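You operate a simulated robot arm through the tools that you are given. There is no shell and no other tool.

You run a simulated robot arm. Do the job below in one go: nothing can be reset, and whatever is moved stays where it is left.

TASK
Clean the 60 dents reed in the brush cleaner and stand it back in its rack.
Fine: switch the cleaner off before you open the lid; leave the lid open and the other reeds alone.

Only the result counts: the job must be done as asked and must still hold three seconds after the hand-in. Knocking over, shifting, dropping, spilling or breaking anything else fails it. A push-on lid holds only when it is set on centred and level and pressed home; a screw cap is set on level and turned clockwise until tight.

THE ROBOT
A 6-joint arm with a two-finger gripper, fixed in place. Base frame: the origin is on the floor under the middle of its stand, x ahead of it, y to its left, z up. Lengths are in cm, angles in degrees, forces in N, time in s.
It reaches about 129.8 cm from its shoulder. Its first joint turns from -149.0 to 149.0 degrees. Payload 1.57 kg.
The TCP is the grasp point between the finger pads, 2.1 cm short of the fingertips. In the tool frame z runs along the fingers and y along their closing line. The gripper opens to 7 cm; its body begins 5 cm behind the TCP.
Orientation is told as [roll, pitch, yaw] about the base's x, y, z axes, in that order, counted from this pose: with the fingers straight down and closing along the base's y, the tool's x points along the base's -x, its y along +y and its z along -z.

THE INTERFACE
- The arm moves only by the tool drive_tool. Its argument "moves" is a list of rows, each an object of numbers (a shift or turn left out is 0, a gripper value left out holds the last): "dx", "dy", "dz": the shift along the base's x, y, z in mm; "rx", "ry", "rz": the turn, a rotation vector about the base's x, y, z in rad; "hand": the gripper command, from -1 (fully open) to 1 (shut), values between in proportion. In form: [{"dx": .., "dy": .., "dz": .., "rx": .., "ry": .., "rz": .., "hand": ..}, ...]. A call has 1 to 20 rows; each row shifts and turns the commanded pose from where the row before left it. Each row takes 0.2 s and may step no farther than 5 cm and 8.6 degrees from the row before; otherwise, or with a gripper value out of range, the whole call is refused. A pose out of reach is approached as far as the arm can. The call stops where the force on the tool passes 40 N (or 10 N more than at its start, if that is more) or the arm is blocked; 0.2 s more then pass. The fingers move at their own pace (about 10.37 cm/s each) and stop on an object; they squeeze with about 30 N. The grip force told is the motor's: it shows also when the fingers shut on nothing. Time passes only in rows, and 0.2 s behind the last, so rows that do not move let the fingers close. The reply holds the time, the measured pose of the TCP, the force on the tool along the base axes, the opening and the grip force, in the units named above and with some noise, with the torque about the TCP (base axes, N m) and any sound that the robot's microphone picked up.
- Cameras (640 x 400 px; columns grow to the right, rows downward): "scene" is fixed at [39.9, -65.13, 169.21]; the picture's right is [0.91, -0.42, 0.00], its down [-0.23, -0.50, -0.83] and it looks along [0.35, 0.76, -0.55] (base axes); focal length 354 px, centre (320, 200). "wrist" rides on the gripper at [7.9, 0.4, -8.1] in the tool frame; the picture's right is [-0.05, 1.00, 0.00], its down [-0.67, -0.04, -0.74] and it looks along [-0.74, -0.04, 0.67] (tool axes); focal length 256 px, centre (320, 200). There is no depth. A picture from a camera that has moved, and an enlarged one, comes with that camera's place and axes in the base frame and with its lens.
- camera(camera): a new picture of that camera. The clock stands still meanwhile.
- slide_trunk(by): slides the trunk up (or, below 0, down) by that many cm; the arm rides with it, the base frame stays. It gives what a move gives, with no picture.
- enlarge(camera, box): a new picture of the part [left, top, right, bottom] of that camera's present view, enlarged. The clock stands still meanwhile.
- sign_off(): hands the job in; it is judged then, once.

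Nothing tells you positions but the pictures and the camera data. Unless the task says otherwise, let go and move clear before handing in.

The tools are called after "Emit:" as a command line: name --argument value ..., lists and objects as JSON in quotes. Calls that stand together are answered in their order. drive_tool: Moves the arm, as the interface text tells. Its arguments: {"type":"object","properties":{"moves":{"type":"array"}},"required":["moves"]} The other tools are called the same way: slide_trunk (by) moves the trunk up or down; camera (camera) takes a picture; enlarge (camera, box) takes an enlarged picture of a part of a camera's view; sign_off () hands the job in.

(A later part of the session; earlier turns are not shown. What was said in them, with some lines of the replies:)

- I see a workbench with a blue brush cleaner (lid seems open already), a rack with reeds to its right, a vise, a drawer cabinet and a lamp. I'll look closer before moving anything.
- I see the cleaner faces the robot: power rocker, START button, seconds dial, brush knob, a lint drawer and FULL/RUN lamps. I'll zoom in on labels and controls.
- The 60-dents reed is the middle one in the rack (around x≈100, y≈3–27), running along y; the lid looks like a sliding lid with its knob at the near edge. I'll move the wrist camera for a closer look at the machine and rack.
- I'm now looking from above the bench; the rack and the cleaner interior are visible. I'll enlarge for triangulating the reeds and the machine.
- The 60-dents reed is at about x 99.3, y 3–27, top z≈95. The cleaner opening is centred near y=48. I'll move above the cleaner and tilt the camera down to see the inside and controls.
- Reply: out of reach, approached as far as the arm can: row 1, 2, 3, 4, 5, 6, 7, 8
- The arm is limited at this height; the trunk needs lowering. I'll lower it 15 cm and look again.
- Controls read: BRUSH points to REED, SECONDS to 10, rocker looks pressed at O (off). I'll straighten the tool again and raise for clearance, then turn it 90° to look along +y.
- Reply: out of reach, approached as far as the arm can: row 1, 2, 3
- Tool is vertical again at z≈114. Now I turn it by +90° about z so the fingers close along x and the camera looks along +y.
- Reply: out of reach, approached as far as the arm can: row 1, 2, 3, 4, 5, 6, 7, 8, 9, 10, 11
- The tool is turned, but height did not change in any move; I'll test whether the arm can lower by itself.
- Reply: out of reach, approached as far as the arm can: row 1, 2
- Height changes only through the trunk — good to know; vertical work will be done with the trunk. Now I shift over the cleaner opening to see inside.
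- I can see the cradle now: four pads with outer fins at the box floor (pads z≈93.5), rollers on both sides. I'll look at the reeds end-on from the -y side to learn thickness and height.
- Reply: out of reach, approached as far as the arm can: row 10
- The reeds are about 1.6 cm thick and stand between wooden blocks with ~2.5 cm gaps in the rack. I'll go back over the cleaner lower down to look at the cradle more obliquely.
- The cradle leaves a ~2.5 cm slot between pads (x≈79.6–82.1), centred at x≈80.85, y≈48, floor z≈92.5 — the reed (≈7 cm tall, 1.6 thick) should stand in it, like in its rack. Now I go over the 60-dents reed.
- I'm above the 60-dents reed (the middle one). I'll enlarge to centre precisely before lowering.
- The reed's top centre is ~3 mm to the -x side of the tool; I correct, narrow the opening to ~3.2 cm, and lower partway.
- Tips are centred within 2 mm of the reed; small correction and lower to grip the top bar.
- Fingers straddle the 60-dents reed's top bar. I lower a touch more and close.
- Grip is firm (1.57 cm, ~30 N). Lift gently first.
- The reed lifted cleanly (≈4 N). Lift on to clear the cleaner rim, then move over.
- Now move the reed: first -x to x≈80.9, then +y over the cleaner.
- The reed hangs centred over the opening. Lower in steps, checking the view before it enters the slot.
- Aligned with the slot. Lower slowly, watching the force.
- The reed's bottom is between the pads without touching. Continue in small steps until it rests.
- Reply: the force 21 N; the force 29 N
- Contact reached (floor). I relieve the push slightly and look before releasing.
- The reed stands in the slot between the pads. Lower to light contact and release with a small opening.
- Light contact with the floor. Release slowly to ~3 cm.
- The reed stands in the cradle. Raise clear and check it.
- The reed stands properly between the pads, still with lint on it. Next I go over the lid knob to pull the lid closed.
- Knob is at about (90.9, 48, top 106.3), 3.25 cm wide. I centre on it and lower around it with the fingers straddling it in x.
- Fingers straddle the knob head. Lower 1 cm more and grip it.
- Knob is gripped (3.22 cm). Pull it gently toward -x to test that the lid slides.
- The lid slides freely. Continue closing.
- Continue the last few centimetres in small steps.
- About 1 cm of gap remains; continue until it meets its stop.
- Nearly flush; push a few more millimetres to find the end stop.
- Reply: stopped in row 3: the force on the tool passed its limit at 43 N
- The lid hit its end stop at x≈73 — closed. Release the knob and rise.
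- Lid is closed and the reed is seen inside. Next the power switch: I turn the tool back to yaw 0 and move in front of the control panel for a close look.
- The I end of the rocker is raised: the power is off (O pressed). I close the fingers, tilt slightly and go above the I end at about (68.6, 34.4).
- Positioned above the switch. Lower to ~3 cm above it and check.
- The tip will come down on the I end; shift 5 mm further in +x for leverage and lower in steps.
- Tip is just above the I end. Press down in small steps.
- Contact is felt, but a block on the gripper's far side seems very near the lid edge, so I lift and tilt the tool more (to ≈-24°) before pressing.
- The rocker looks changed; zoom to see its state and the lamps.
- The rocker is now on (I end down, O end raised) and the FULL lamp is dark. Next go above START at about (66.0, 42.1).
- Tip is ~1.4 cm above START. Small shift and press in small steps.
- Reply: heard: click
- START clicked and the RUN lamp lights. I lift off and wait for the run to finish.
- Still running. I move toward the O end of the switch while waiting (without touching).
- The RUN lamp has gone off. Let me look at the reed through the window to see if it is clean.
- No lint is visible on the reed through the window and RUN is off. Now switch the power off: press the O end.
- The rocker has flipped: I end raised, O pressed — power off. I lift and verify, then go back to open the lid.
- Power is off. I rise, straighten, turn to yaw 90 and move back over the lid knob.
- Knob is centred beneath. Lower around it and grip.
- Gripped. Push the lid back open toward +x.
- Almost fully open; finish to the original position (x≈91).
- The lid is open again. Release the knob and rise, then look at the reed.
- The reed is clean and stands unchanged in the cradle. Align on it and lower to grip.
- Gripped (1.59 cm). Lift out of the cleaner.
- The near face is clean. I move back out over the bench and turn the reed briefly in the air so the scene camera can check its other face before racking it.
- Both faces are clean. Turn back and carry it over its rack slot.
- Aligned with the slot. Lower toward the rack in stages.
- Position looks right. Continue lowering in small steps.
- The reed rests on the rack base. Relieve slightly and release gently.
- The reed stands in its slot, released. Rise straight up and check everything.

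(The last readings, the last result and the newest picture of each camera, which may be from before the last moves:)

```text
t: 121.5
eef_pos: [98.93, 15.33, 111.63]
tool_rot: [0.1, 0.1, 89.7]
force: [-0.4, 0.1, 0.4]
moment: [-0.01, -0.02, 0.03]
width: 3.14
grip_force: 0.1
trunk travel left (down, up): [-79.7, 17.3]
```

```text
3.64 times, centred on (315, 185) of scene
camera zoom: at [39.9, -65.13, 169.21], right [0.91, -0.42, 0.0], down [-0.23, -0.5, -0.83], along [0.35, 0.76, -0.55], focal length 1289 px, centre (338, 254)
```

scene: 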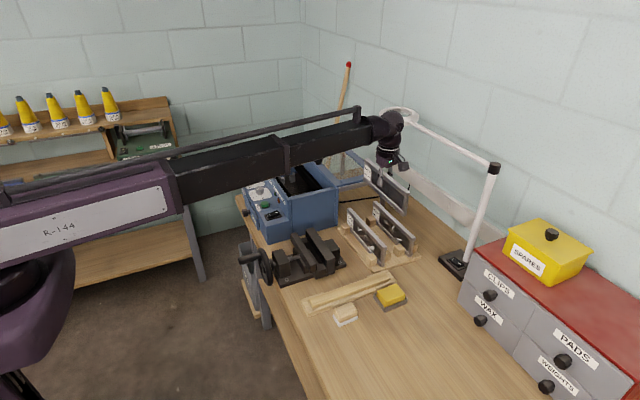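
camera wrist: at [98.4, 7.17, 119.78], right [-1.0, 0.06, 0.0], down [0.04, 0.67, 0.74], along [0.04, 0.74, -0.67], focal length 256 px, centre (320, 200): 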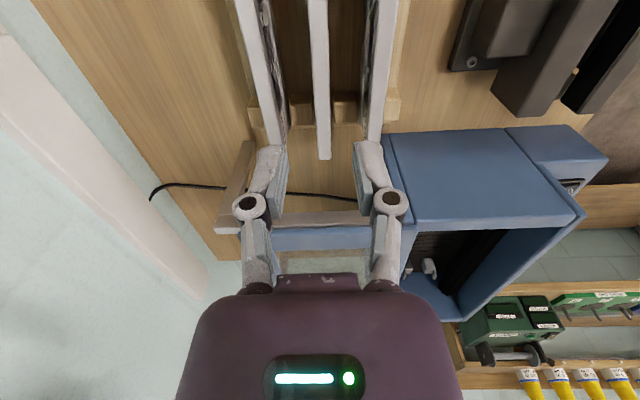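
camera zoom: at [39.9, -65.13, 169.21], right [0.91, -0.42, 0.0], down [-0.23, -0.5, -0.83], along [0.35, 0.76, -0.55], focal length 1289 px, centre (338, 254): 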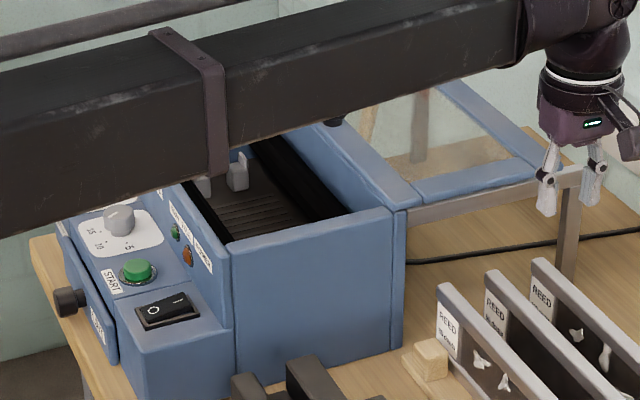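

The clean 60-dents reed is back upright in the middle slot, the others untouched, cleaner off, lid open. I move the arm clear and take a final look.

Emit:
drive_tool --moves '[{"dx": -40, "dy": -5}, {"dx": -40, "dy": -5}, {"dx": -40, "dy": -5}, {"dx": -40, "dy": -5}, {"dx": -40, "dy": -5}, {"dx": -40, "dy": -5}, {"dx": -40, "dy": -5}]'

Emit:
camera --camera "scene"

Emit:
enlarge --camera "scene" --box '[230, 130, 430, 280]'

```text
t: 123.1
eef_pos: [70.68, 11.94, 111.56]
tool_rot: [0.0, 0.0, 89.6]
force: [-0.7, -1.1, -0.1]
moment: [0.01, 0.01, -0.01]
width: 3.15
grip_force: 0.1
trunk travel left (down, up): [-79.7, 17.3]
```

```text
taken
```

scene: 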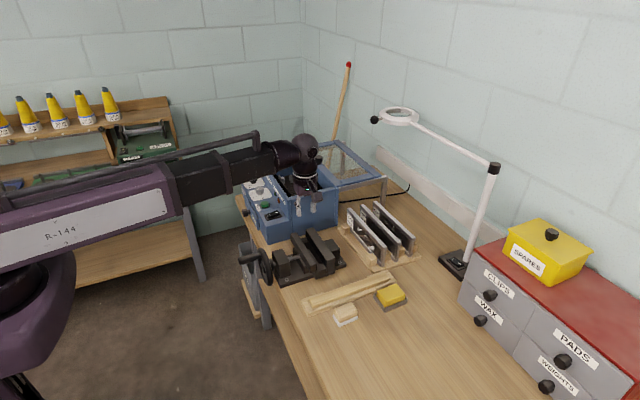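

```text
2.67 times, centred on (330, 205) of scene
camera zoom: at [39.9, -65.13, 169.21], right [0.91, -0.42, 0.0], down [-0.23, -0.5, -0.83], along [0.35, 0.76, -0.55], focal length 945 px, centre (293, 187)
```

zoom: 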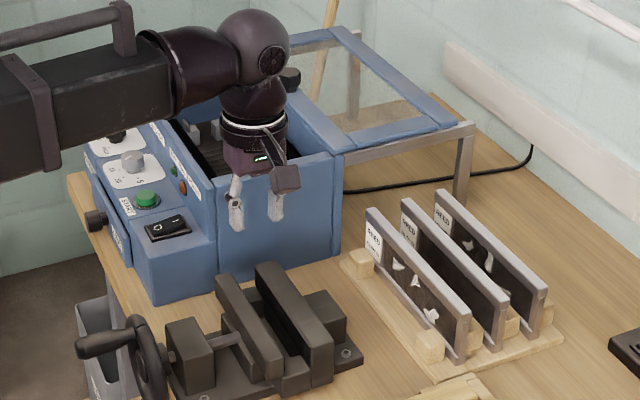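

Everything is as asked: the 60-dents reed is clean and back in its rack, the cleaner is off, the lid is open, and the arm is clear. I'm handing the job in.

Emit:
sign_off

```text
The job is handed in.
```

I cleaned the 60 dents reed in the brush cleaner and stood it back upright in the middle slot of its rack. I handed the job in, but no verdict has come back.

- **Cleaning:** I ran one cycle with the brush set to REED and the timer on 10 seconds. Both faces were free of lint when I checked them before racking the reed.
- **Cleaner:** I switched it off before opening the lid. The lid is open, back where it started.
- **Other reeds:** I did not touch the 80 and 100 dents reeds. Nothing else on the bench looked moved in the last pictures.
- **Arm:** It is clear of the rack, and the gripper is empty.
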